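You operate a simulated robot arm through the tools that you are given. There is no shell and no other tool.

You run a simulated two-armed robot. Do the job below in one go: nothing can be reset, and whatever is moved stays where it is left.

TASK
Set the drying cabinet as its card says and switch it on.
Fine: shut the drawer and set heat and vent before you switch on; the pots stay on their board.

It is judged by the outcome, as a careful person would: the job done as asked, and still so three seconds after it is handed in. It fails if anything else is knocked over, pushed out of place, dropped, spilled or broken.

THE ROBOT
Two 7-joint arms with two-finger parallel grippers on one trunk that stands fixed in place. Base frame: the origin is at the foot of the trunk, x ahead of it, y to its left, z up. Readings come in cm, rad, newtons and seconds.
The left shoulder is at [6.2, 19.6, 105.4], the right one opposite. With the tool pointing down near the work surface each hand reaches from about 10 to 64 cm from the base axis, measured 20 degrees to its own side. Payload 1.57 kg a hand.
The tool frame of a hand sits at the grasp point between the pads (the TCP): z along the fingers, y along the line on which they close. The tips reach 3 cm beyond it. The gripper opens to 11 cm. The fingers are 2.4 cm wide and 1.2 cm thick; the gripper's body (4.8 by 11.2 cm) begins 7.8 cm behind the TCP.
Orientation is told as [roll, pitch, yaw] about the base's x, y, z axes, in that order, counted from this pose: with the fingers straight down and closing along the base's y, the tool's x points along the base's -x, its y along +y and its z along -z.

THE INTERFACE
- The arms move only by the tool move_arm. It takes "left_rows", "right_rows" or both (then of equal length, played together; a hand with none holds still); each is a list of rows, each an object of numbers (a shift or turn left out is 0, a gripper value left out holds the last): "wx", "wy", "wz": the turn, a rotation vector about the tool's x, y, z in rad; "tx", "ty", "tz": the shift along the tool's x, y, z in mm; "jaw": the finger opening in mm, from 0 to 110. In form: [{"wx": .., "wy": .., "wz": .., "tx": .., "ty": .., "tz": .., "jaw": ..}, ...]. A call has 1 to 20 rows; each row shifts and turns the commanded pose from where the row before left it, along the tool's axes as they then stand. A row lasts 0.2 s, in which the tool goes at most 5 cm and 0.15 rad; a call with a longer step from one row to the next is refused whole, and so is a gripper value outside its range. A pose out of reach is approached as far as the arm can. The call stops where the force on the tool passes 70 N (or 10 N more than at its start, if that is more) or the arm is blocked; 0.2 s more then pass. The fingers move at their own pace (about 7.2 cm/s each) and stop on an object; they squeeze with about 41 N. The grip force told is the motor's: it shows also when the fingers shut on nothing. Time passes only in rows, and 0.2 s behind the last, so rows that do not move let the fingers close. The reply holds the time, the measured pose of the TCP, the force on the tool along the base axes, the opening and the grip force, in the units named above and with some noise, with the torque about the TCP (base axes, N m) and any sound that the robot's microphone picked up.
- Cameras (640 x 400 px; columns grow to the right, rows downward): "scene" is now at [10.24, -1.82, 163.09]; the picture's right is [-0.27, -0.96, -0.00], its down [-0.85, 0.24, -0.47] and it looks along [0.45, -0.13, -0.88] (base axes); focal length 335 px, centre (320, 200). "left" rides on the left gripper at [7, -1.6, -14.1] in its tool frame; the picture's right is [0.23, 0.97, 0.00], its down [-0.85, 0.20, -0.48] and it looks along [-0.47, 0.11, 0.88] (tool axes); focal length 222 px, centre (320, 200). "right" rides on the right gripper at [7, 1.6, -14.1] in its tool frame; the picture's right is [-0.23, 0.97, 0.00], its down [-0.86, -0.20, -0.48] and it looks along [-0.47, -0.11, 0.88] (tool axes); focal length 222 px, centre (320, 200). There is no depth. A picture from a camera that has moved, and an enlarged one, comes with that camera's place and axes in the base frame and with its lens. The place of the scene camera against the robot may be out by one fixed shift of up to 1.8 cm in any direction.
- camera(camera): a new picture of that camera. It takes no simulated time.
- move_column(by): slides the trunk up (or, below 0, down) by that many cm; the arms and the scene camera ride with it, the base frame stays. It gives what a move gives, with no picture.
- aim_head(pan, tilt): turns the head with the scene camera to pan (to the left, within 1.501 rad either way) and tilt (down, from -0.506 to 1.204), counted from straight ahead of the robot. It gives what a move gives.
- inspect(camera, box): a new picture of the part [left, top, right, bottom] of that camera's present view, enlarged. It takes no simulated time.
- sign_off(): hands the job in; it is judged then, once.

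Nothing tells you positions but the pictures and the camera data. Unless the task says otherwise, let go and move clear before handing in.

The tools are called after "Call:" as name(argument=value, ...) on one line, values as JSON. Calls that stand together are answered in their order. move_arm: Moves the arms, as the interface text tells. Its arguments: {"type":"object","properties":{"left_rows":{"type":"array"},"right_rows":{"type":"array"}},"required":[]} The other tools are called the same way: move_column (by) slides the trunk up or down; aim_head (pan, tilt) turns the head that bears the scene camera; camera (camera) takes a picture; inspect (camera, box) takes an enlarged picture of a part of a camera's view; sign_off () hands the job in.

At the start:

```text
time: 0.0
left_position: [45.0, 2.19, 107.96]
left_tool_rot: [0.0, 0.0, 0.002]
left_force: [-0.1, 1.1, 0.0]
left_torque: [0.0, 0.0, -0.01]
left_gripper_width: 10.99
left_gripper_force: 0.0
right_position: [39.33, -30.48, 102.52]
right_tool_rot: [0.004, 0.001, 0.001]
right_force: [-0.1, -0.4, -0.5]
right_torque: [-0.01, 0.06, 0.01]
right_gripper_width: 11.01
right_gripper_force: 0.2
trunk travel left (down, up): [-65.0, 34.0]
head pan, tilt: [-0.278, 1.08]
```

scene: 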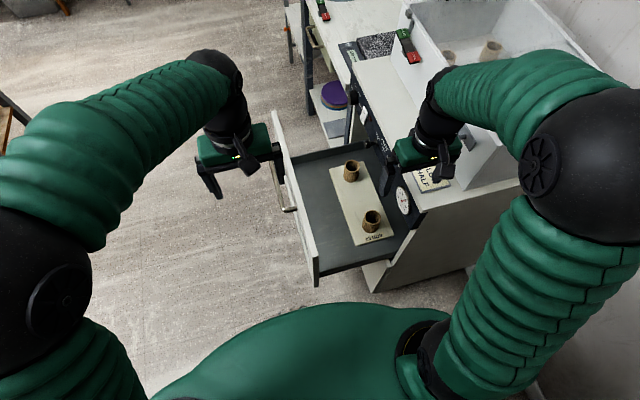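
right: 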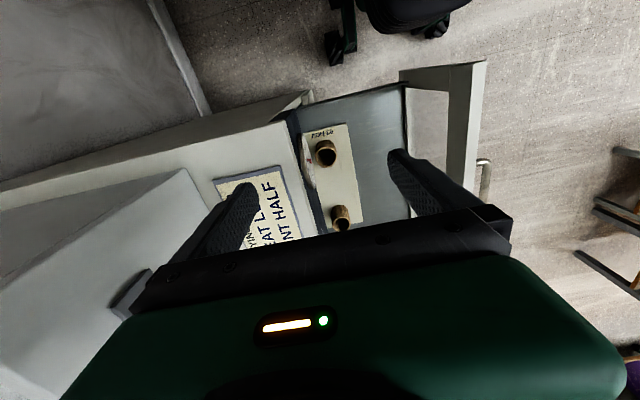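
left: 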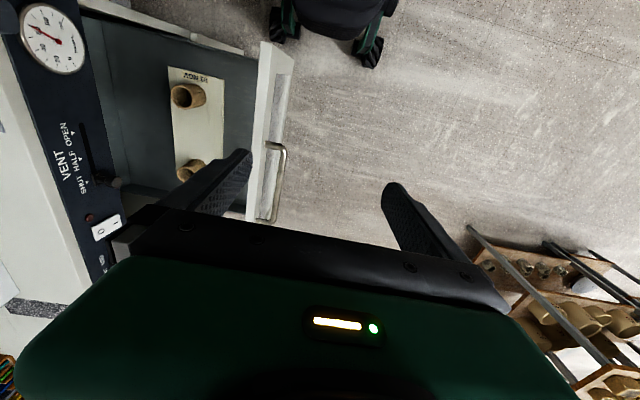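

I see a drying cabinet to the right front, its face toward the robot's left, with a drawer pulled out holding two pots on a board, and a card on top. I'll look closer at the card and the panel first.

Call:
inspect(camera="right", box=[200, 150, 320, 250])

Call:
inspect(camera="left", box=[0, 0, 160, 290])

Call:
inspect(camera="scene", box=[260, 80, 480, 300])

```text
4.00 times, centred on (260, 200) of right
camera zoom: at [32.48, -28.8, 116.72], right [0.23, 0.97, 0.0], down [0.86, -0.2, 0.48], along [0.47, -0.11, -0.88], focal length 888 px, centre (560, 200)
```

zoom: 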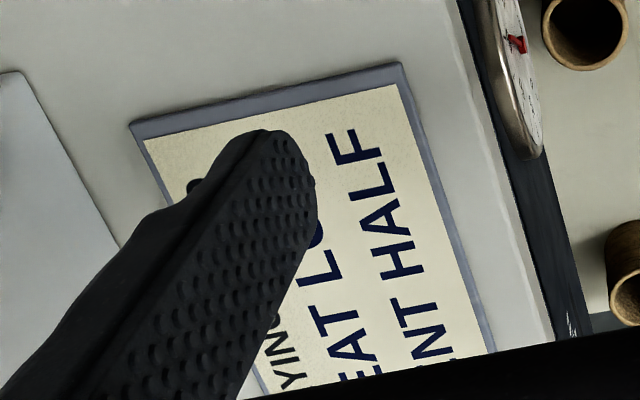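

```text
1.38 times, centred on (80, 145) of left
camera zoom: at [37.83, 0.56, 122.13], right [-0.23, 0.97, 0.0], down [0.85, 0.2, 0.48], along [0.47, 0.11, -0.88], focal length 306 px, centre (651, 276)
```

zoom: 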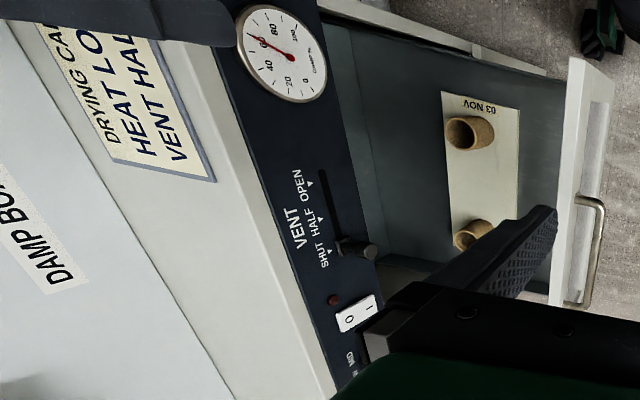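

```text
1.82 times, centred on (370, 190) of scene
camera zoom: at [10.24, -1.82, 163.09], right [-0.27, -0.96, 0.0], down [-0.85, 0.24, -0.47], along [0.45, -0.13, -0.88], focal length 609 px, centre (229, 218)
```

zoom: 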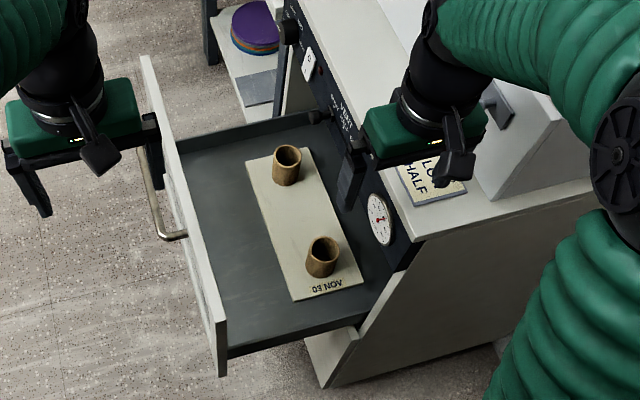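

The card reads "HEAT LO…, VENT HALF". I'll lift the right hand and the left hand a bit to get clear views of the card and of the panel.

Call:
move_arm(right_rows=[{"tz": -40}, {"tz": -40}, {"tz": -40}, {"tz": -40}, {"tx": 40}, {"tx": 40}, {"tx": 40}], left_rows=[{"tx": 0, "ty": 0}, {"tx": -20}, {"tx": -40}, {"tx": -40}, {"tx": -40}, {"tx": 0}, {"tx": 0}])

Call:
camera(camera="scene")

Call:
camera(camera="right")

Call:
camera(camera="left")

```text
time: 1.6
left_position: [58.63, 2.42, 107.74]
left_tool_rot: [-0.001, 0.0, 0.001]
left_force: [-0.2, 0.4, -0.1]
left_torque: [-0.01, 0.02, 0.01]
left_gripper_width: 11.01
left_gripper_force: 0.1
right_position: [28.29, -30.49, 118.36]
right_tool_rot: [0.0, 0.0, 0.0]
right_force: [0.2, 0.5, 0.3]
right_torque: [-0.02, 0.03, 0.03]
right_gripper_width: 10.99
right_gripper_force: 0.0
right hand out of reach, approached as far as the arm can: row 7
trunk travel left (down, up): [-65.0, 34.0]
head pan, tilt: [-0.278, 1.08]
```

```text
taken
camera scene: at [10.0, -1.68, 163.11], right [-0.27, -0.96, 0.0], down [-0.85, 0.24, -0.47], along [0.45, -0.13, -0.88], focal length 335 px, centre (320, 200)
```

scene: 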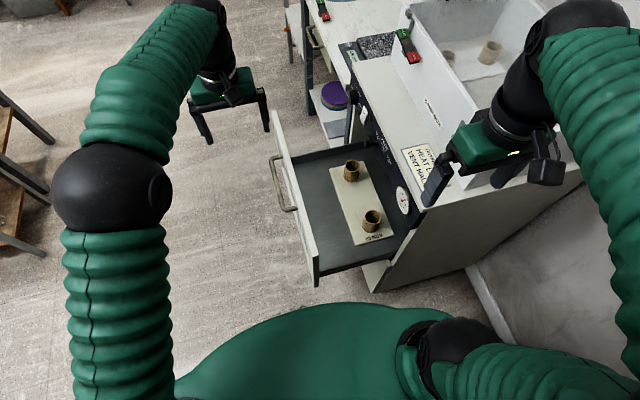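

```text
taken
camera right: at [21.39, -28.95, 132.59], right [0.23, 0.97, 0.0], down [0.86, -0.2, 0.48], along [0.47, -0.11, -0.88], focal length 222 px, centre (320, 200)
```

right: 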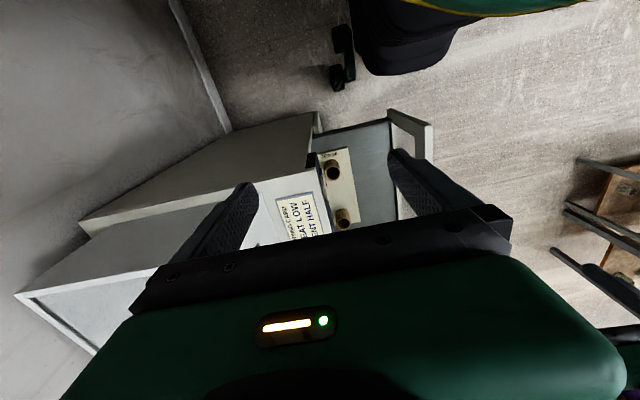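

```text
taken
camera left: at [51.46, 0.73, 122.0], right [-0.23, 0.97, 0.0], down [0.85, 0.2, 0.48], along [0.47, 0.11, -0.88], focal length 222 px, centre (320, 200)
```

left: 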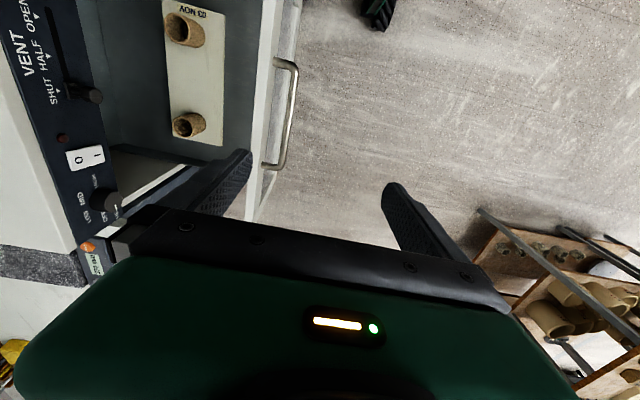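

Call:
inspect(camera="scene", box=[330, 70, 450, 190])

Call:
inspect(camera="left", box=[0, 100, 160, 300])

Call:
inspect(camera="scene", box=[250, 120, 450, 300])

```text
3.33 times, centred on (390, 130) of scene
camera zoom: at [10.0, -1.68, 163.11], right [-0.27, -0.96, 0.0], down [-0.85, 0.24, -0.47], along [0.45, -0.13, -0.88], focal length 1117 px, centre (87, 433)
```

zoom: 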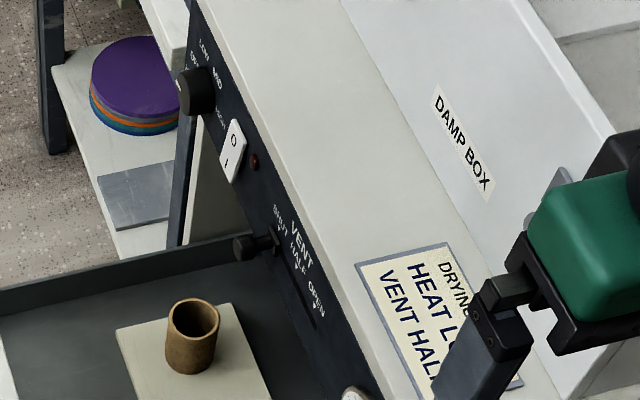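

```text
2.00 times, centred on (80, 200) of left
camera zoom: at [51.46, 0.73, 122.0], right [-0.23, 0.97, 0.0], down [0.85, 0.2, 0.48], along [0.47, 0.11, -0.88], focal length 444 px, centre (800, 200)
```

zoom: 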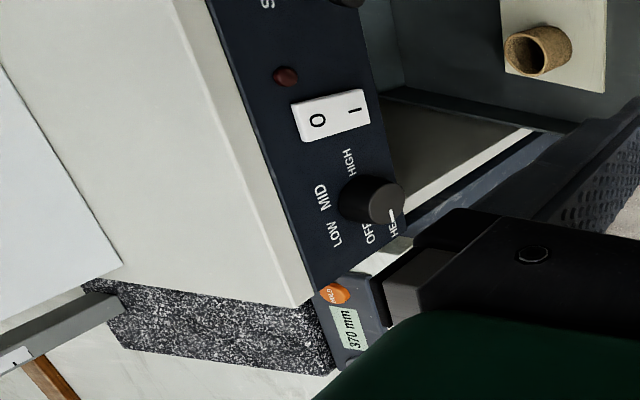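

```text
2.22 times, centred on (350, 210) of scene
camera zoom: at [10.0, -1.68, 163.11], right [-0.27, -0.96, 0.0], down [-0.85, 0.24, -0.47], along [0.45, -0.13, -0.88], focal length 744 px, centre (253, 178)
```

zoom: 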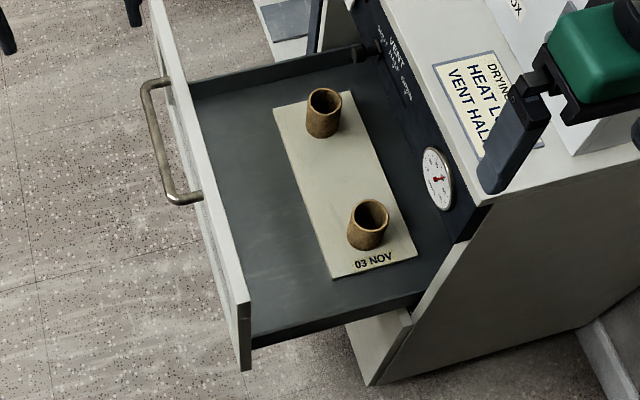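

Card: HEAT LOW, VENT HALF. I place the panel as a vertical face near y≈-32.5: gauge x≈41, vent slider x≈61 (at SHUT), rocker x≈70, heat knob x≈77, all at z≈88; the open drawer's front is near y≈-8. I'll move the left hand aside and turn it so its camera looks at the panel.

Call:
move_arm(left_rows=[{"ty": 30}, {"ty": 40}, {"ty": 40, "tx": 20}, {"ty": 40, "tx": 20}, {"wz": 0.14}, {"wz": 0.15}, {"wz": 0.15}, {"wz": 0.15}, {"wz": 0.15}, {"wz": 0.15}, {"wz": 0.15}, {"wz": 0.15}, {"wz": 0.15}])

Call:
camera(camera="left")

Call:
camera(camera="scene")

```text
time: 4.4
left_position: [55.0, 17.35, 107.95]
left_tool_rot: [0.001, -0.001, -1.344]
left_force: [0.4, 0.2, 0.0]
left_torque: [-0.01, 0.02, -0.02]
left_gripper_width: 10.99
left_gripper_force: 0.1
right_position: [28.31, -30.71, 118.45]
right_tool_rot: [0.001, 0.003, 0.0]
right_force: [-0.2, 0.0, 0.3]
right_torque: [0.01, -0.01, -0.03]
right_gripper_width: 11.0
right_gripper_force: 0.1
trunk travel left (down, up): [-65.0, 34.0]
head pan, tilt: [-0.278, 1.08]
```

```text
taken
camera left: at [51.58, 23.74, 122.15], right [0.9, 0.44, 0.0], down [0.39, -0.79, 0.48], along [0.21, -0.43, -0.88], focal length 222 px, centre (320, 200)
```

left: 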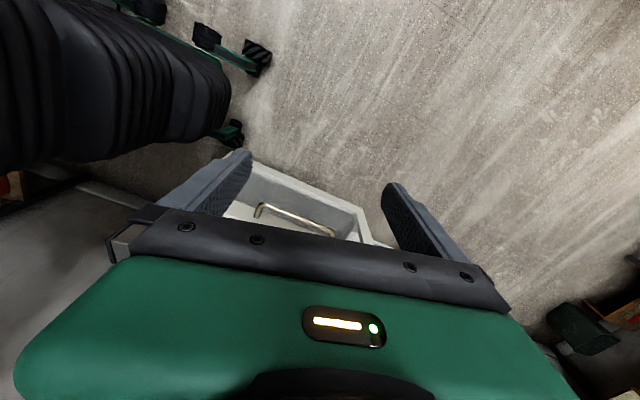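

```text
taken
camera scene: at [10.2, -1.69, 163.1], right [-0.27, -0.96, 0.0], down [-0.85, 0.24, -0.47], along [0.45, -0.13, -0.88], focal length 335 px, centre (320, 200)
```

scene: 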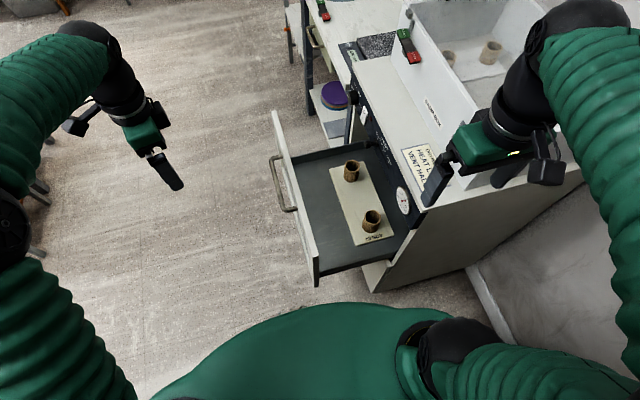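

The camera sits on the wrong side in this yaw; I'll turn the left hand the other way so that its camera can look toward the panel.

Call:
move_arm(left_rows=[{"wz": -0.145}, {"wz": -0.145}, {"wz": -0.145}, {"wz": -0.145}, {"wz": -0.145}, {"wz": -0.145}, {"wz": -0.145}, {"wz": -0.145}, {"wz": -0.145}, {"wz": -0.145}, {"wz": -0.145}, {"wz": -0.145}, {"wz": -0.145}, {"wz": -0.145}, {"wz": -0.145}, {"wz": -0.145}, {"wz": -0.145}, {"wz": -0.145}, {"wz": -0.145}, {"wz": -0.145}])

Call:
move_arm(left_rows=[{"wy": 0.15}, {"wy": 0.15}, {"wy": 0.15}, {"wy": 0.15}, {"wy": 0.15}])

Call:
camera(camera="left")

Call:
camera(camera="scene")

```text
time: 8.6
left_position: [54.86, 17.24, 108.02]
left_tool_rot: [0.001, 0.0, 1.564]
left_force: [0.1, 0.6, 0.0]
left_torque: [-0.03, -0.02, 0.0]
left_gripper_width: 11.0
left_gripper_force: 0.0
right_position: [28.47, -30.64, 118.37]
right_tool_rot: [0.001, 0.002, -0.001]
right_force: [0.1, 0.4, 0.0]
right_torque: [0.03, -0.01, -0.01]
right_gripper_width: 10.99
right_gripper_force: 0.1
trunk travel left (down, up): [-65.0, 34.0]
head pan, tilt: [-0.278, 1.08]
```

```text
time: 9.8
left_position: [55.0, 17.37, 107.94]
left_tool_rot: [-0.001, 0.754, 1.562]
left_force: [-0.3, -0.3, 0.2]
left_torque: [-0.04, -0.03, -0.01]
left_gripper_width: 11.0
left_gripper_force: 0.0
right_position: [28.48, -30.47, 118.4]
right_tool_rot: [0.0, 0.001, 0.001]
right_force: [0.4, 0.4, 0.1]
right_torque: [0.0, -0.01, 0.01]
right_gripper_width: 11.01
right_gripper_force: 0.0
trunk travel left (down, up): [-65.0, 34.0]
head pan, tilt: [-0.278, 1.08]
```

```text
taken
camera left: at [56.4, 21.99, 123.08], right [-0.98, -0.16, 0.15], down [-0.19, 0.95, -0.24], along [-0.11, -0.26, -0.96], focal length 222 px, centre (320, 200)
```

left: 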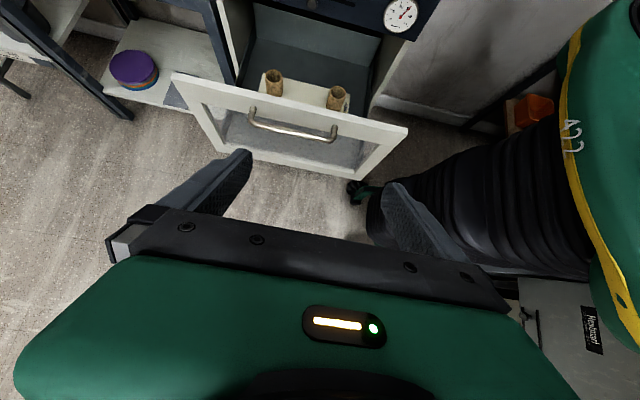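

```text
taken
camera scene: at [10.3, -1.44, 163.09], right [-0.27, -0.96, 0.0], down [-0.85, 0.24, -0.47], along [0.45, -0.13, -0.88], focal length 335 px, centre (320, 200)
```

scene: 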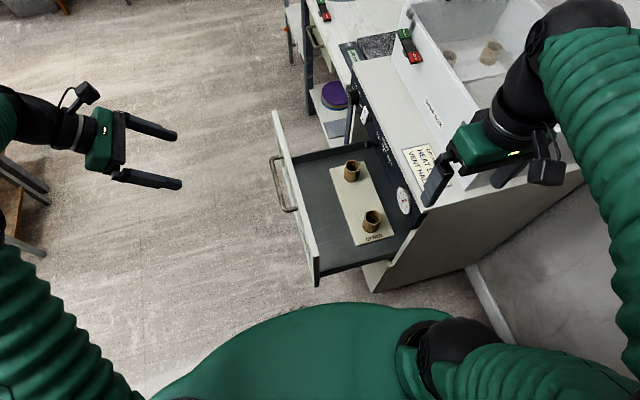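

The view is now right way up. I'll tilt the left hand further to see the panel squarely.

Call:
move_arm(left_rows=[{"wy": 0.15}, {"wy": 0.15}, {"wy": 0.15}, {"wy": 0.15}])

Call:
camera(camera="left")

Call:
inspect(camera="left", box=[160, 20, 440, 190])

```text
time: 10.8
left_position: [54.96, 17.27, 108.01]
left_tool_rot: [-0.008, 1.353, 1.553]
left_force: [0.6, 0.2, 0.4]
left_torque: [0.0, 0.0, 0.0]
left_gripper_width: 11.0
left_gripper_force: 0.1
right_position: [28.52, -30.38, 118.41]
right_tool_rot: [0.0, 0.002, 0.0]
right_force: [-0.5, 0.9, -0.3]
right_torque: [-0.01, 0.0, 0.0]
right_gripper_width: 11.0
right_gripper_force: 0.0
trunk travel left (down, up): [-65.0, 34.0]
head pan, tilt: [-0.278, 1.08]
```

```text
taken
camera left: at [56.49, 29.59, 117.87], right [-0.97, -0.04, 0.22], down [-0.19, 0.65, -0.73], along [-0.11, -0.76, -0.64], focal length 222 px, centre (320, 200)
```

left: 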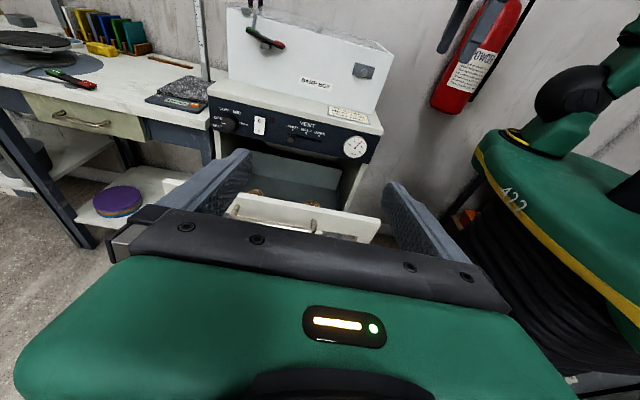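

```text
2.29 times, centred on (300, 105) of left
camera zoom: at [56.49, 29.59, 117.87], right [-0.97, -0.04, 0.22], down [-0.19, 0.65, -0.73], along [-0.11, -0.76, -0.64], focal length 508 px, centre (366, 417)
```

zoom: 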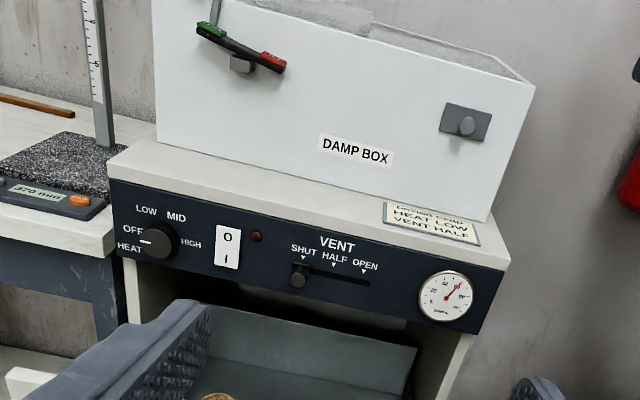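

Call:
inspect(camera="left", box=[200, 90, 290, 150])

Call:
inspect(camera="left", box=[280, 90, 370, 150])

Call:
inspect(camera="left", box=[200, 130, 420, 260])

```text
6.67 times, centred on (245, 120) of left
camera zoom: at [56.49, 29.59, 117.87], right [-0.97, -0.04, 0.22], down [-0.19, 0.65, -0.73], along [-0.11, -0.76, -0.64], focal length 1481 px, centre (820, 733)
```

zoom: 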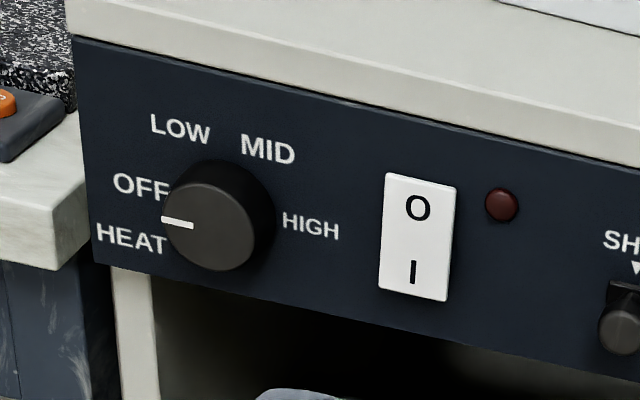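

```text
6.67 times, centred on (325, 120) of left
camera zoom: at [56.49, 29.59, 117.87], right [-0.97, -0.04, 0.22], down [-0.19, 0.65, -0.73], along [-0.11, -0.76, -0.64], focal length 1481 px, centre (287, 733)
```

zoom: 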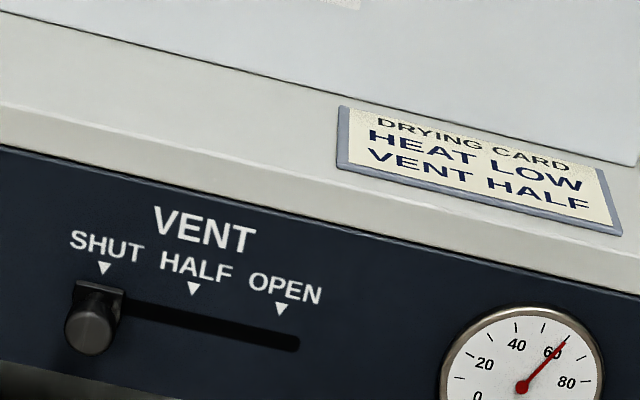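

```text
2.91 times, centred on (310, 195) of left
camera zoom: at [56.49, 29.59, 117.87], right [-0.97, -0.04, 0.22], down [-0.19, 0.65, -0.73], along [-0.11, -0.76, -0.64], focal length 646 px, centre (349, 214)
```

zoom: 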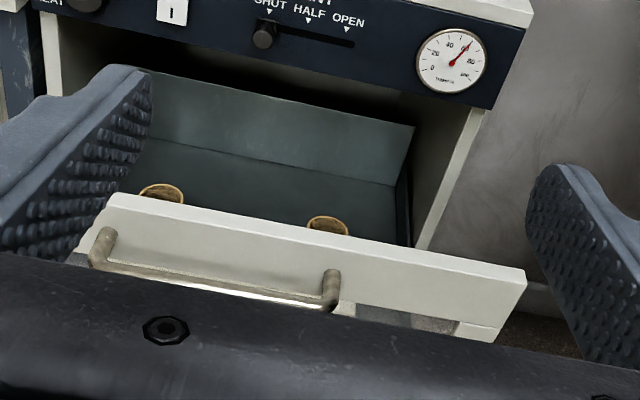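

Now everything is clear: heat pointer at OFF (9 o'clock), LOW is 60° clockwise; vent at SHUT, HALF is about 4 cm to its right; rocker "I" is the lower half. First the drawer: front at y≈-8.5 (x 35–85), handle bar about y≈-4.5, z≈77. I back the left hand off and bring the right hand, jaws shut, above the spot in front of the handle.

Call:
move_arm(left_rows=[{"tz": -30}, {"tz": -40}, {"tz": -30}, {}, {}, {}, {}], right_rows=[{"tx": -30, "ty": 30, "jaw": 0}, {"tx": -30, "ty": 40}, {"tx": -35, "ty": 35}, {"tx": -35, "ty": 35}, {"tx": -35, "ty": 35}, {"tx": -35, "ty": 35}, {"tx": -35, "ty": 35}])

Call:
camera(camera="scene")

Call:
camera(camera="left")

Call:
camera(camera="right")

```text
time: 12.4
left_position: [55.23, 27.22, 110.12]
left_tool_rot: [0.005, 1.353, 1.568]
left_force: [-0.3, 0.1, -0.1]
left_torque: [-0.02, 0.01, -0.07]
left_gripper_width: 10.98
left_gripper_force: 0.0
right_position: [51.89, -5.57, 118.44]
right_tool_rot: [-0.004, 0.003, -0.002]
right_force: [0.2, -0.1, 0.1]
right_torque: [-0.03, 0.0, 0.0]
right_gripper_width: 0.0
right_gripper_force: 20.8
trunk travel left (down, up): [-65.0, 34.0]
head pan, tilt: [-0.278, 1.08]
```

```text
taken
camera scene: at [10.7, -1.04, 163.07], right [-0.27, -0.96, 0.01], down [-0.85, 0.24, -0.47], along [0.45, -0.13, -0.88], focal length 335 px, centre (320, 200)
```

scene: 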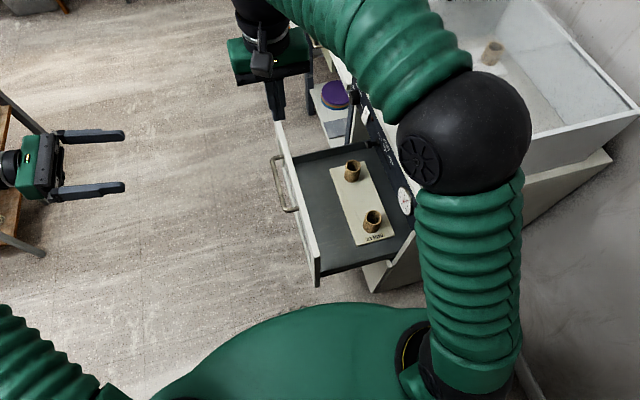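

```text
taken
camera left: at [56.68, 39.49, 120.01], right [-0.97, -0.04, 0.22], down [-0.19, 0.65, -0.73], along [-0.12, -0.76, -0.64], focal length 222 px, centre (320, 200)
```

left: 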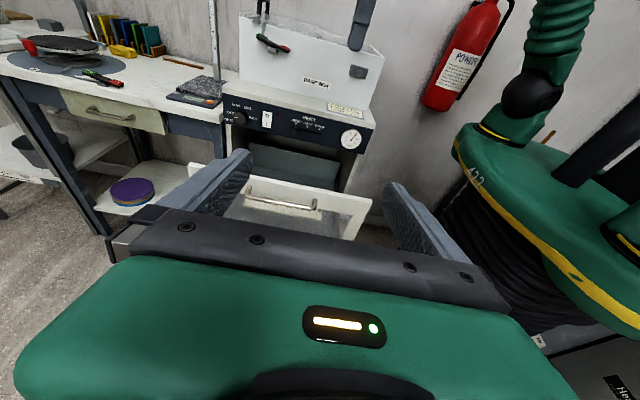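

```text
taken
camera right: at [45.09, -3.86, 132.7], right [0.23, 0.97, 0.0], down [0.86, -0.2, 0.48], along [0.46, -0.11, -0.88], focal length 222 px, centre (320, 200)
```

right: 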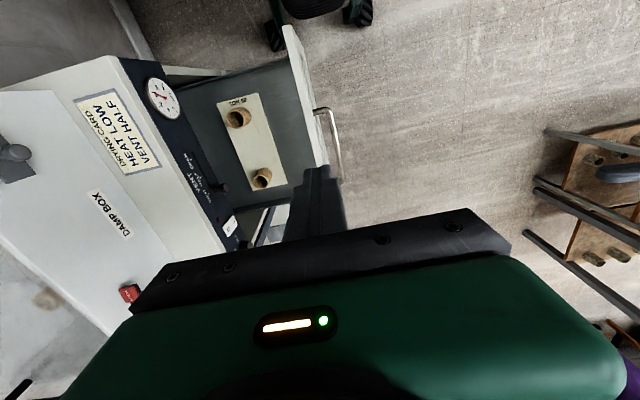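

Right hand is above the drawer front. I'll move it just in front of the handle and lower it.

Call:
move_arm(right_rows=[{"tx": -30, "ty": 40}, {"tx": -30, "ty": 45}, {"tz": 40}, {"tz": 45}, {"tz": 45}, {"tz": 45}, {"tz": 45}])

Call:
camera(camera="scene")

Call:
camera(camera="left")

Call:
camera(camera="right")

```text
refused: row 2 steps farther than a row can; nothing moved
```

```text
taken
camera scene: at [10.7, -1.04, 163.07], right [-0.27, -0.96, 0.01], down [-0.85, 0.24, -0.47], along [0.45, -0.13, -0.88], focal length 335 px, centre (320, 200)
```

scene: 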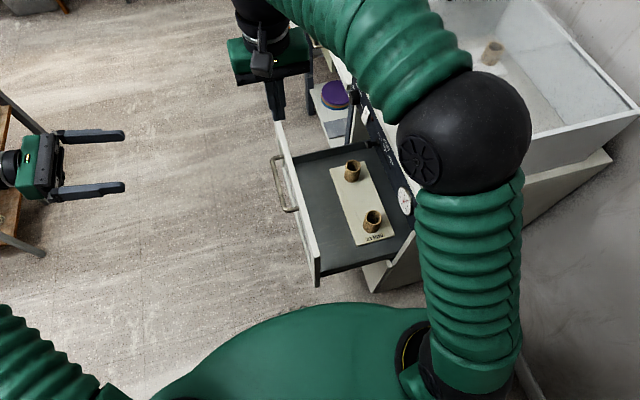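

```text
taken
camera left: at [56.68, 39.49, 120.01], right [-0.97, -0.04, 0.22], down [-0.19, 0.65, -0.73], along [-0.12, -0.76, -0.64], focal length 222 px, centre (320, 200)
```

left: 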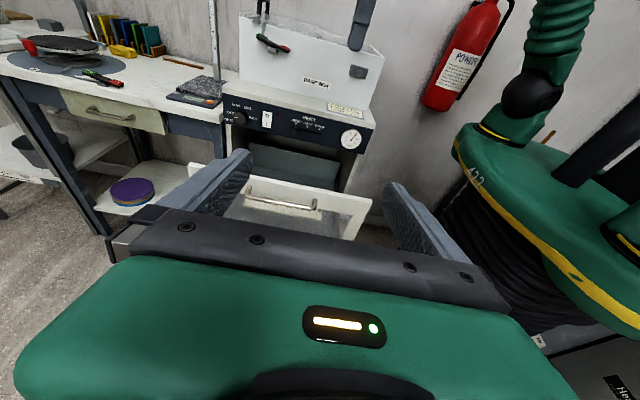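

```text
taken
camera right: at [45.09, -3.86, 132.7], right [0.23, 0.97, 0.0], down [0.86, -0.2, 0.48], along [0.46, -0.11, -0.88], focal length 222 px, centre (320, 200)
```

right: 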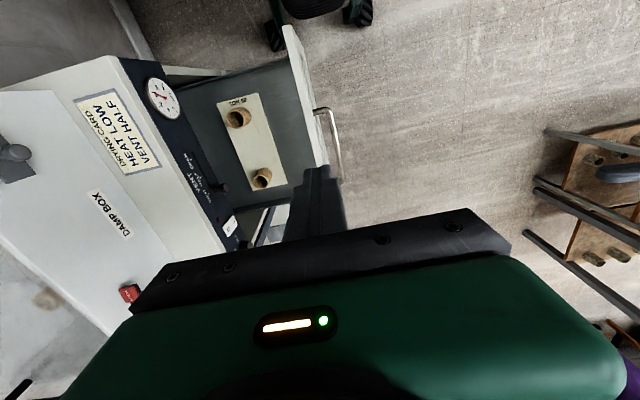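

One step was a bit too long; I repeat it with shorter rows, from the same place.

Call:
move_arm(right_rows=[{"tx": -20, "ty": 35}, {"tx": -20, "ty": 35}, {"tx": -20, "ty": 20}, {"tz": 40}, {"tz": 45}, {"tz": 45}, {"tz": 45}, {"tz": 45}])

Call:
camera(camera="scene")

Call:
camera(camera="left")

Call:
camera(camera="right")

```text
time: 14.2
left_position: [55.08, 26.82, 110.24]
left_tool_rot: [0.002, 1.351, 1.563]
left_force: [0.6, -0.2, -0.1]
left_torque: [0.01, -0.01, -0.05]
left_gripper_width: 11.01
left_gripper_force: 0.1
right_position: [57.41, 2.94, 96.24]
right_tool_rot: [0.0, -0.001, 0.0]
right_force: [-0.2, -1.0, -0.1]
right_torque: [0.0, 0.02, -0.04]
right_gripper_width: 0.0
right_gripper_force: 21.7
right hand out of reach, approached as far as the arm can: row 3
trunk travel left (down, up): [-65.0, 34.0]
head pan, tilt: [-0.278, 1.08]
```

```text
taken
camera scene: at [10.6, -1.41, 163.08], right [-0.27, -0.96, 0.0], down [-0.85, 0.24, -0.47], along [0.45, -0.13, -0.88], focal length 335 px, centre (320, 200)
```

scene: 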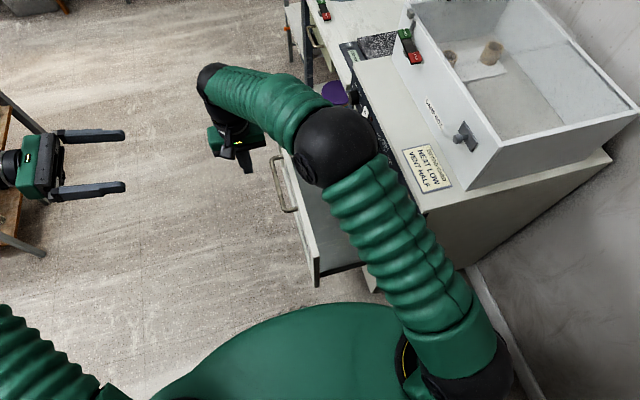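

```text
taken
camera left: at [56.61, 39.11, 120.19], right [-0.97, -0.04, 0.22], down [-0.19, 0.66, -0.73], along [-0.12, -0.75, -0.65], focal length 222 px, centre (320, 200)
```

left: 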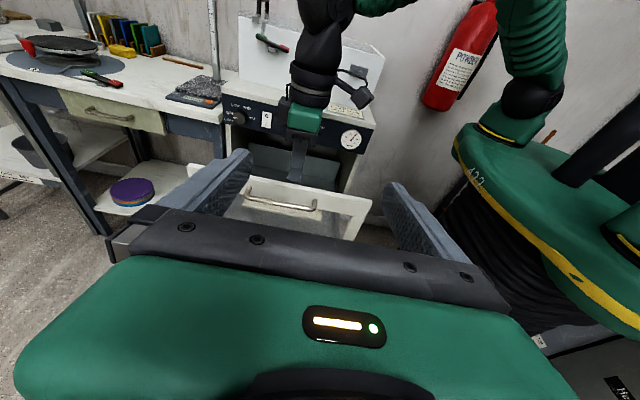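

```text
taken
camera right: at [50.58, 4.57, 110.34], right [0.23, 0.97, 0.0], down [0.86, -0.2, 0.48], along [0.47, -0.11, -0.88], focal length 222 px, centre (320, 200)
```

right: 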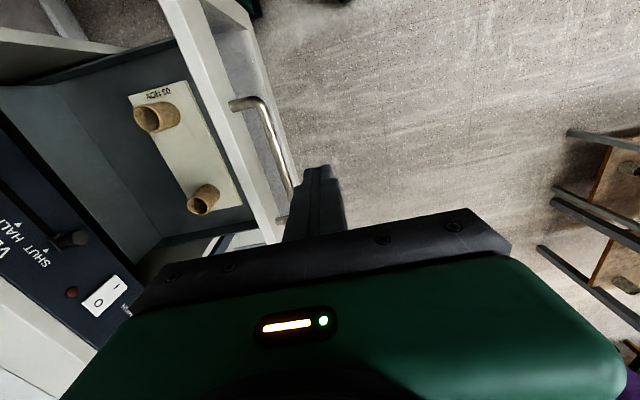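

The hand is in front of the handle and above it. I'll lower it so the fingers reach past the bar.

Call:
move_arm(right_rows=[{"tz": 40}, {"tz": 40}, {"tz": 40}, {"tz": 40}, {"tz": 35}])

Call:
camera(camera="scene")

Call:
camera(camera="left")

Call:
camera(camera="right")

```text
time: 15.4
left_position: [55.06, 26.95, 110.17]
left_tool_rot: [0.0, 1.35, 1.561]
left_force: [0.3, -0.2, -0.1]
left_torque: [-0.05, -0.01, -0.02]
left_gripper_width: 11.0
left_gripper_force: 0.1
right_position: [57.28, 3.14, 76.8]
right_tool_rot: [-0.001, -0.001, 0.0]
right_force: [0.1, -0.3, 0.0]
right_torque: [0.0, 0.01, -0.03]
right_gripper_width: 0.0
right_gripper_force: 21.6
trunk travel left (down, up): [-65.0, 34.0]
head pan, tilt: [-0.278, 1.08]
```

```text
taken
camera scene: at [10.58, -1.32, 163.08], right [-0.27, -0.96, 0.0], down [-0.85, 0.24, -0.47], along [0.45, -0.13, -0.88], focal length 335 px, centre (320, 200)
```

scene: 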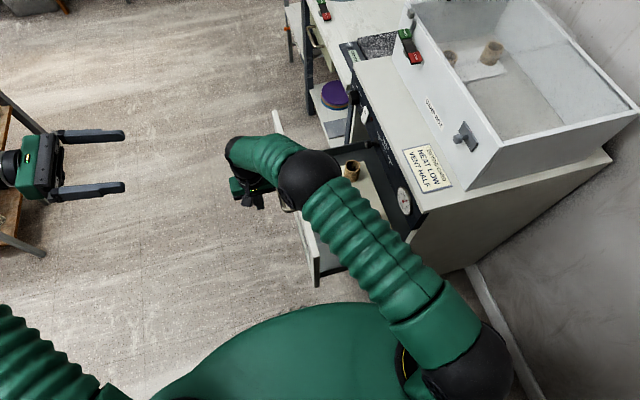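

```text
taken
camera left: at [56.56, 39.24, 120.17], right [-0.97, -0.04, 0.22], down [-0.19, 0.66, -0.73], along [-0.12, -0.75, -0.65], focal length 222 px, centre (320, 200)
```

left: 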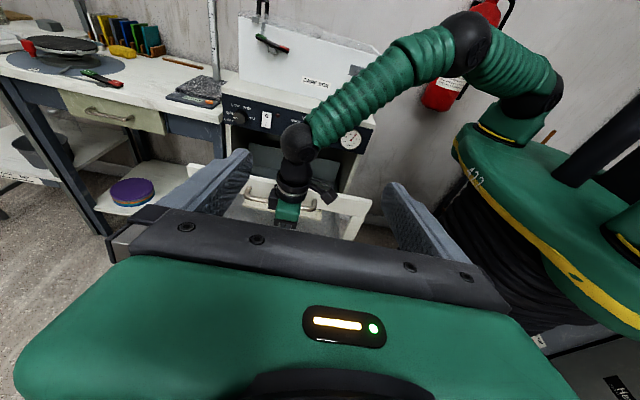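

```text
taken
camera right: at [50.52, 4.7, 90.95], right [0.23, 0.97, 0.0], down [0.85, -0.2, 0.48], along [0.47, -0.11, -0.88], focal length 222 px, centre (320, 200)
```

right: 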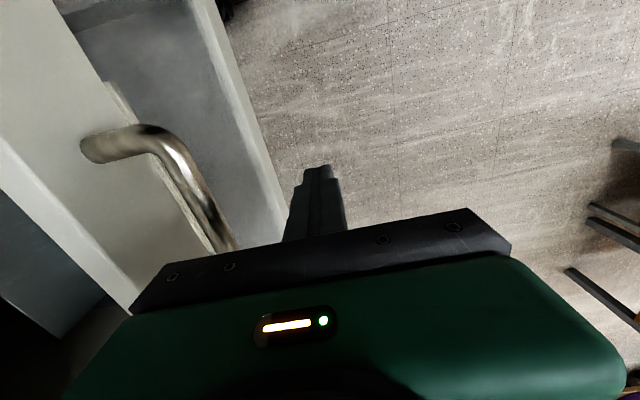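

With the fingers straight down the gripper body would meet the panel at the end of the push. So I'll rise, tilt the hand about 43° so the fingertips point toward the drawer front above the handle, and push there.

Call:
move_arm(right_rows=[{"tz": -40}, {"tz": -45}, {"tz": -40, "tx": 12}, {"tx": 12, "ty": -35}, {"ty": -25}, {"wx": 0.15}, {"wx": 0.15}, {"wx": 0.15}, {"wx": 0.15}, {"wx": 0.15}])

Call:
camera(camera="scene")

Call:
camera(camera="left")

Call:
camera(camera="right")

```text
time: 17.5
left_position: [54.75, 26.68, 110.22]
left_tool_rot: [-0.01, 1.348, 1.549]
left_force: [-0.3, 0.3, -0.6]
left_torque: [-0.01, -0.03, -0.01]
left_gripper_width: 11.0
left_gripper_force: 0.2
right_position: [58.02, -11.54, 91.38]
right_tool_rot: [-0.642, -0.036, -0.181]
right_force: [0.3, 0.5, -1.1]
right_torque: [-0.04, -0.01, -0.01]
right_gripper_width: 0.02
right_gripper_force: 21.2
trunk travel left (down, up): [-65.0, 34.0]
head pan, tilt: [-0.278, 1.08]
stopped in row 10 (right hand): the arm was blocked; the commanded pose is now the measured one
```

```text
taken
camera scene: at [10.55, -1.65, 162.85], right [-0.27, -0.96, 0.0], down [-0.85, 0.24, -0.47], along [0.45, -0.13, -0.88], focal length 335 px, centre (320, 200)
```

scene: 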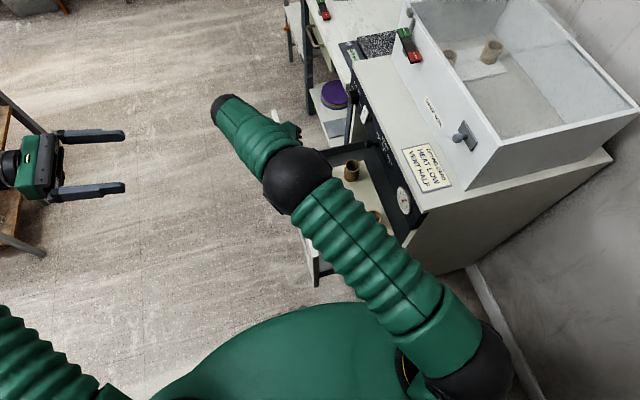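

```text
taken
camera left: at [56.35, 38.89, 120.19], right [-0.97, -0.04, 0.22], down [-0.19, 0.66, -0.73], along [-0.12, -0.75, -0.65], focal length 222 px, centre (320, 200)
```

left: 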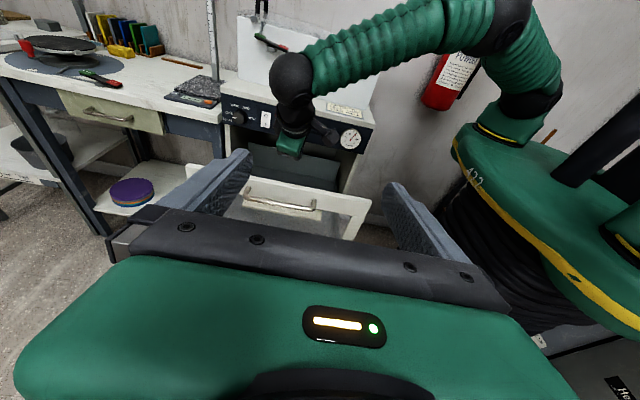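

```text
taken
camera right: at [52.58, -0.61, 101.49], right [0.38, 0.72, -0.58], down [0.85, -0.03, 0.53], along [0.37, -0.69, -0.62], focal length 222 px, centre (320, 200)
```

right: 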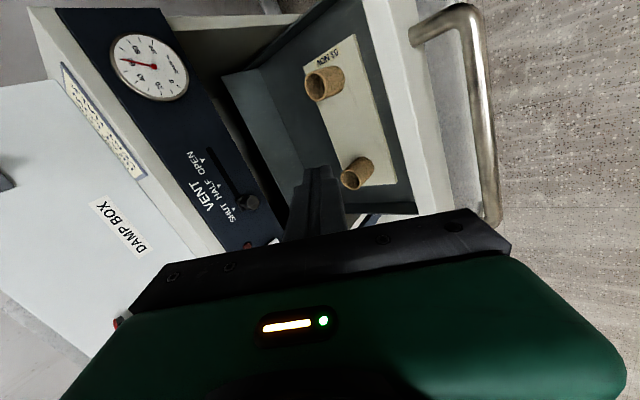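

The tilt pushed the right wrist past its reach. The left hand already points at the drawer front in the right attitude, so I'll fold the right hand back out of the way and push the drawer with the left.

Call:
move_arm(right_rows=[{"tx": 20, "tz": -20}, {"tx": 25, "tz": -25, "wx": -0.1}, {"tx": 30, "tz": -25, "wx": -0.14}, {"tx": 30, "tz": -25, "wx": -0.14}, {"tx": 30, "tz": -25, "wx": -0.14}, {"tx": 30, "tz": -25, "wx": -0.1}])

Call:
camera(camera="scene")

```text
time: 18.9
left_position: [54.46, 26.78, 111.03]
left_tool_rot: [-0.027, 1.349, 1.534]
left_force: [-0.4, 0.0, 0.5]
left_torque: [0.03, -0.03, 0.03]
left_gripper_width: 11.04
left_gripper_force: 0.2
right_position: [41.65, -1.74, 103.9]
right_tool_rot: [-0.022, -0.034, -0.163]
right_force: [-0.4, -0.3, 0.0]
right_torque: [0.01, 0.01, 0.0]
right_gripper_width: 0.0
right_gripper_force: 21.5
trunk travel left (down, up): [-65.0, 34.0]
head pan, tilt: [-0.278, 1.08]
```

```text
taken
camera scene: at [9.86, -1.48, 163.38], right [-0.27, -0.96, 0.0], down [-0.85, 0.24, -0.47], along [0.45, -0.13, -0.88], focal length 335 px, centre (320, 200)
```

scene: 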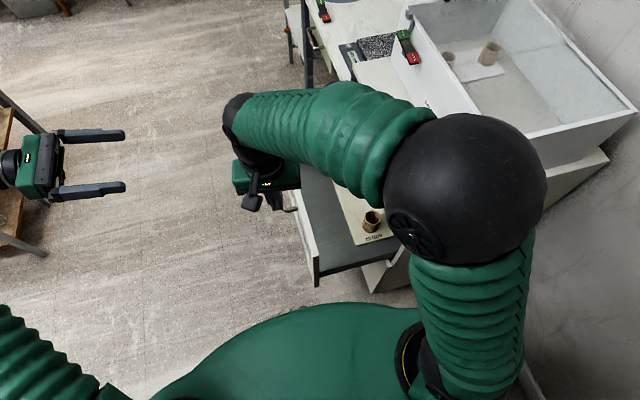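

Call:
move_arm(right_rows=[{"tz": -35, "wz": -0.08}, {"tz": -35, "wz": -0.08}, {"tz": -30, "ty": -30}, {"tz": -30, "ty": -35}, {"tx": 25, "ty": -40}, {"tx": 25, "ty": -40}, {"tx": 25, "ty": -40}, {"tx": 25, "ty": -40}, {"ty": -40}])

Call:
camera(camera="scene")

Call:
camera(camera="left")

```text
time: 20.9
left_position: [54.85, 26.66, 110.29]
left_tool_rot: [-0.006, 1.349, 1.553]
left_force: [-0.4, -0.6, 0.8]
left_torque: [0.01, 0.04, -0.02]
left_gripper_width: 11.03
left_gripper_force: 0.1
right_position: [31.41, -28.09, 117.42]
right_tool_rot: [-0.031, -0.025, -0.011]
right_force: [-0.5, 0.6, -0.1]
right_torque: [0.02, 0.04, 0.04]
right_gripper_width: 0.02
right_gripper_force: 21.6
trunk travel left (down, up): [-65.0, 34.0]
head pan, tilt: [-0.278, 1.08]
```

```text
taken
camera scene: at [10.36, -1.67, 163.08], right [-0.27, -0.96, 0.0], down [-0.85, 0.24, -0.47], along [0.45, -0.13, -0.88], focal length 335 px, centre (320, 200)
```

scene: 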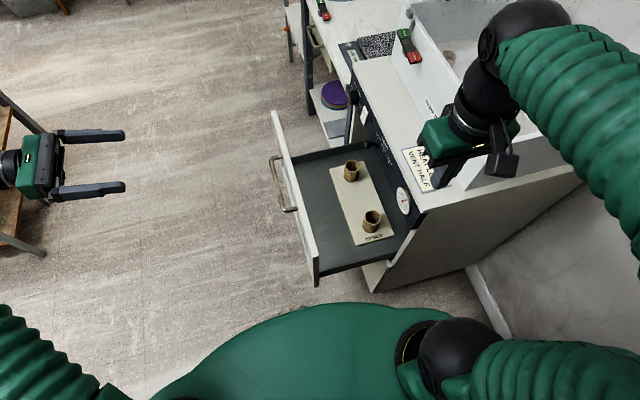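

```text
taken
camera left: at [56.39, 38.9, 120.36], right [-0.97, -0.04, 0.22], down [-0.19, 0.66, -0.73], along [-0.12, -0.75, -0.65], focal length 222 px, centre (320, 200)
```

left: 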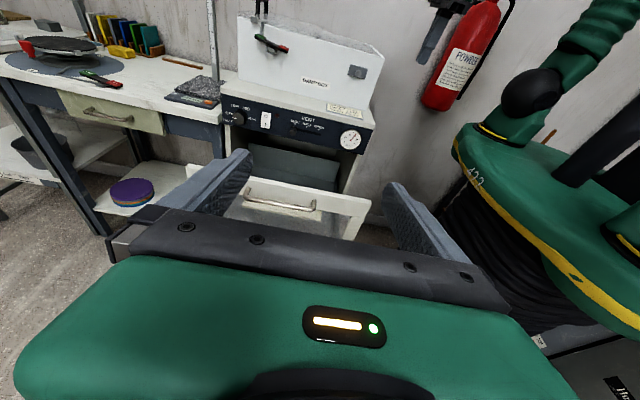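

Left hand now approaches the drawer front: jaws shut, forward and down to about 9 cm in front of it.

Call:
move_arm(left_rows=[{"jaw": 0, "tz": 20}, {"tx": -31.6, "tz": 36.9}, {"tx": -31.6, "tz": 36.9}, {"tx": -31.6, "tz": 36.9}, {"tx": -31.6, "tz": 36.9}, {"tx": -31.6, "tz": 36.9}, {"tx": -31.6, "tz": 36.9}])

Call:
camera(camera="scene")

Call:
camera(camera="left")

```text
time: 22.5
left_position: [54.51, 7.33, 86.55]
left_tool_rot: [-0.017, 1.348, 1.544]
left_force: [-0.3, -0.2, -0.4]
left_torque: [-0.02, -0.01, 0.03]
left_gripper_width: 0.0
left_gripper_force: 22.3
right_position: [31.48, -28.14, 117.68]
right_tool_rot: [-0.032, -0.027, -0.011]
right_force: [1.1, -0.3, 0.1]
right_torque: [0.02, 0.01, -0.02]
right_gripper_width: 0.0
right_gripper_force: 21.0
trunk travel left (down, up): [-65.0, 34.0]
head pan, tilt: [-0.278, 1.08]
```

```text
taken
camera scene: at [10.35, -1.68, 163.09], right [-0.27, -0.96, 0.0], down [-0.85, 0.24, -0.47], along [0.45, -0.13, -0.88], focal length 335 px, centre (320, 200)
```

scene: 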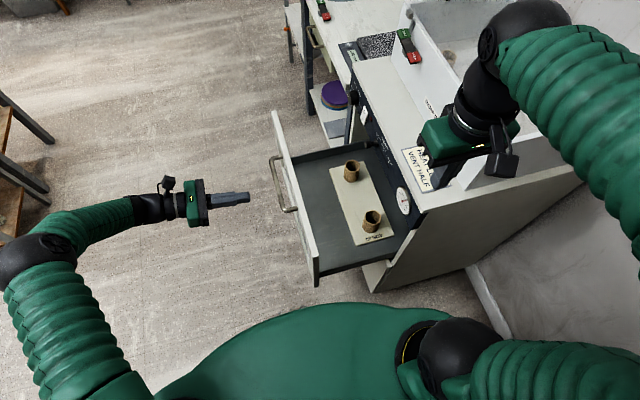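

```text
taken
camera left: at [56.02, 19.44, 96.51], right [-0.98, -0.04, 0.22], down [-0.19, 0.66, -0.73], along [-0.11, -0.75, -0.65], focal length 222 px, centre (320, 200)
```

left: 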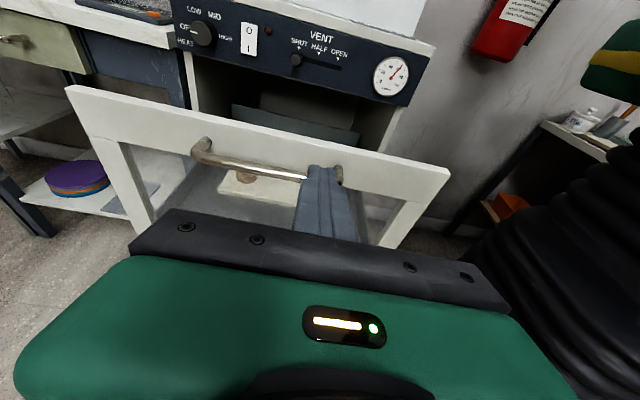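

Call:
inspect(camera="left", box=[180, 100, 460, 250])

```text
2.29 times, centred on (320, 175) of left
camera zoom: at [56.02, 19.44, 96.51], right [-0.98, -0.04, 0.22], down [-0.19, 0.66, -0.73], along [-0.11, -0.75, -0.65], focal length 508 px, centre (320, 257)
```

zoom: 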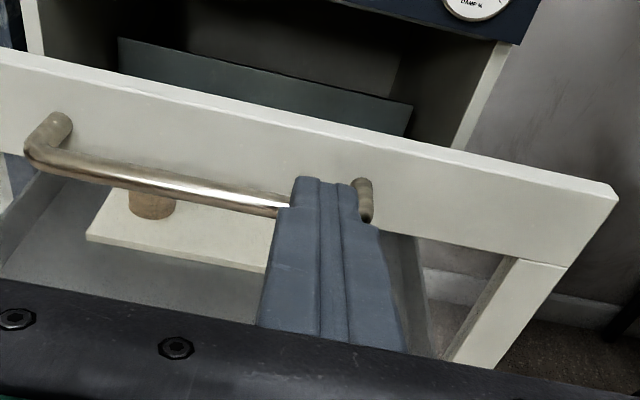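

The front is a glazed frame; the handle bar (z≈79, x 51–70) sits on its top rail. I'll press the fingertips against the bar at x≈54.5, so lower a bit and approach slowly.

Call:
move_arm(left_rows=[{"tx": -32.4, "tz": 7.3}, {"tx": -32.4, "tz": 7.3}, {"tx": 4.4, "tz": 19.5}, {"tx": 4.4, "tz": 19.5}, {"tx": 3.3, "tz": 14.6}])

Call:
camera(camera="left")

Call:
camera(camera="scene")

```text
time: 23.7
left_position: [54.61, 1.64, 80.16]
left_tool_rot: [-0.013, 1.347, 1.548]
left_force: [0.1, -0.1, 0.5]
left_torque: [0.02, 0.0, -0.05]
left_gripper_width: 0.0
left_gripper_force: 21.0
right_position: [31.46, -28.15, 117.49]
right_tool_rot: [-0.031, -0.026, -0.012]
right_force: [0.0, -0.2, 0.8]
right_torque: [0.01, 0.01, 0.04]
right_gripper_width: 0.0
right_gripper_force: 21.4
trunk travel left (down, up): [-65.0, 34.0]
head pan, tilt: [-0.278, 1.08]
```

```text
taken
camera left: at [56.11, 13.91, 90.17], right [-0.97, -0.04, 0.22], down [-0.19, 0.66, -0.73], along [-0.11, -0.75, -0.65], focal length 222 px, centre (320, 200)
```

left: 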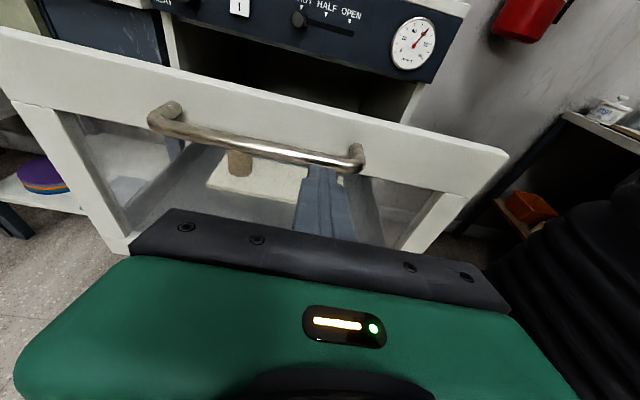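

```text
taken
camera scene: at [10.27, -1.72, 163.09], right [-0.27, -0.96, 0.0], down [-0.85, 0.24, -0.47], along [0.45, -0.13, -0.88], focal length 335 px, centre (320, 200)
```

scene: 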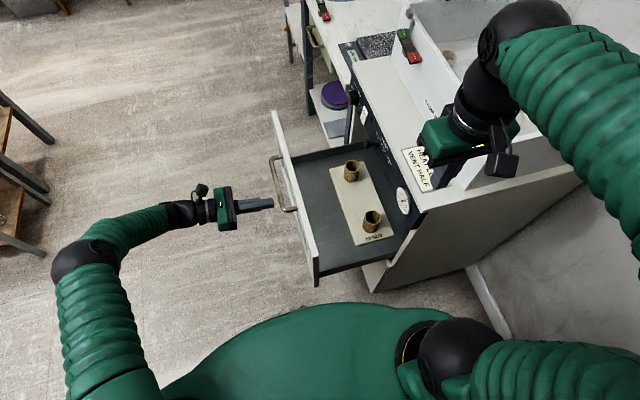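

The tips line up with the bar. I push slowly now.

Call:
move_arm(left_rows=[{"tx": 1.8, "tz": 7.8}, {"tx": 1.3, "tz": 5.9}, {"tx": 1.3, "tz": 5.9}, {"tx": 1.3, "tz": 5.9}, {"tx": 1.3, "tz": 5.9}, {"tx": 1.3, "tz": 5.9}, {"tx": 1.3, "tz": 5.9}])

Call:
camera(camera="left")

Call:
camera(camera="scene")

```text
time: 25.3
left_position: [54.48, -2.68, 79.91]
left_tool_rot: [-0.011, 1.349, 1.548]
left_force: [-0.9, 1.6, 1.0]
left_torque: [-0.04, -0.02, 0.0]
left_gripper_width: 0.01
left_gripper_force: 21.3
right_position: [31.43, -28.06, 117.53]
right_tool_rot: [-0.032, -0.027, -0.013]
right_force: [0.1, -0.1, 0.0]
right_torque: [0.05, 0.0, 0.0]
right_gripper_width: 0.0
right_gripper_force: 21.1
trunk travel left (down, up): [-65.0, 34.0]
head pan, tilt: [-0.278, 1.08]
```

```text
taken
camera left: at [55.95, 9.6, 89.95], right [-0.97, -0.04, 0.22], down [-0.19, 0.66, -0.73], along [-0.12, -0.75, -0.65], focal length 222 px, centre (320, 200)
```

left: 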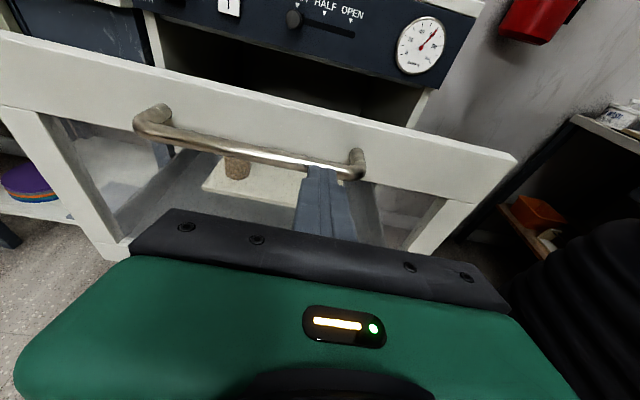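

```text
taken
camera scene: at [10.22, -1.65, 163.09], right [-0.27, -0.96, 0.0], down [-0.85, 0.24, -0.47], along [0.45, -0.13, -0.88], focal length 335 px, centre (320, 200)
```

scene: 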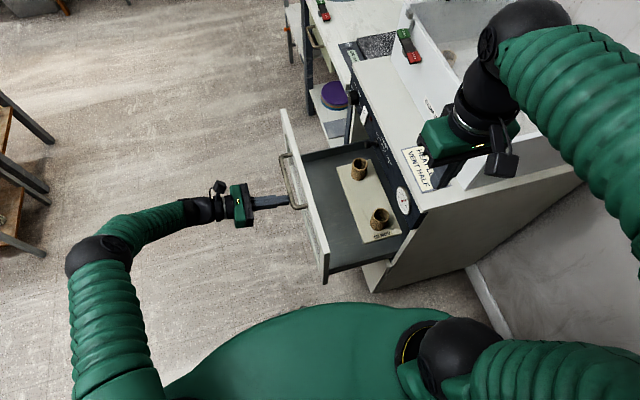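

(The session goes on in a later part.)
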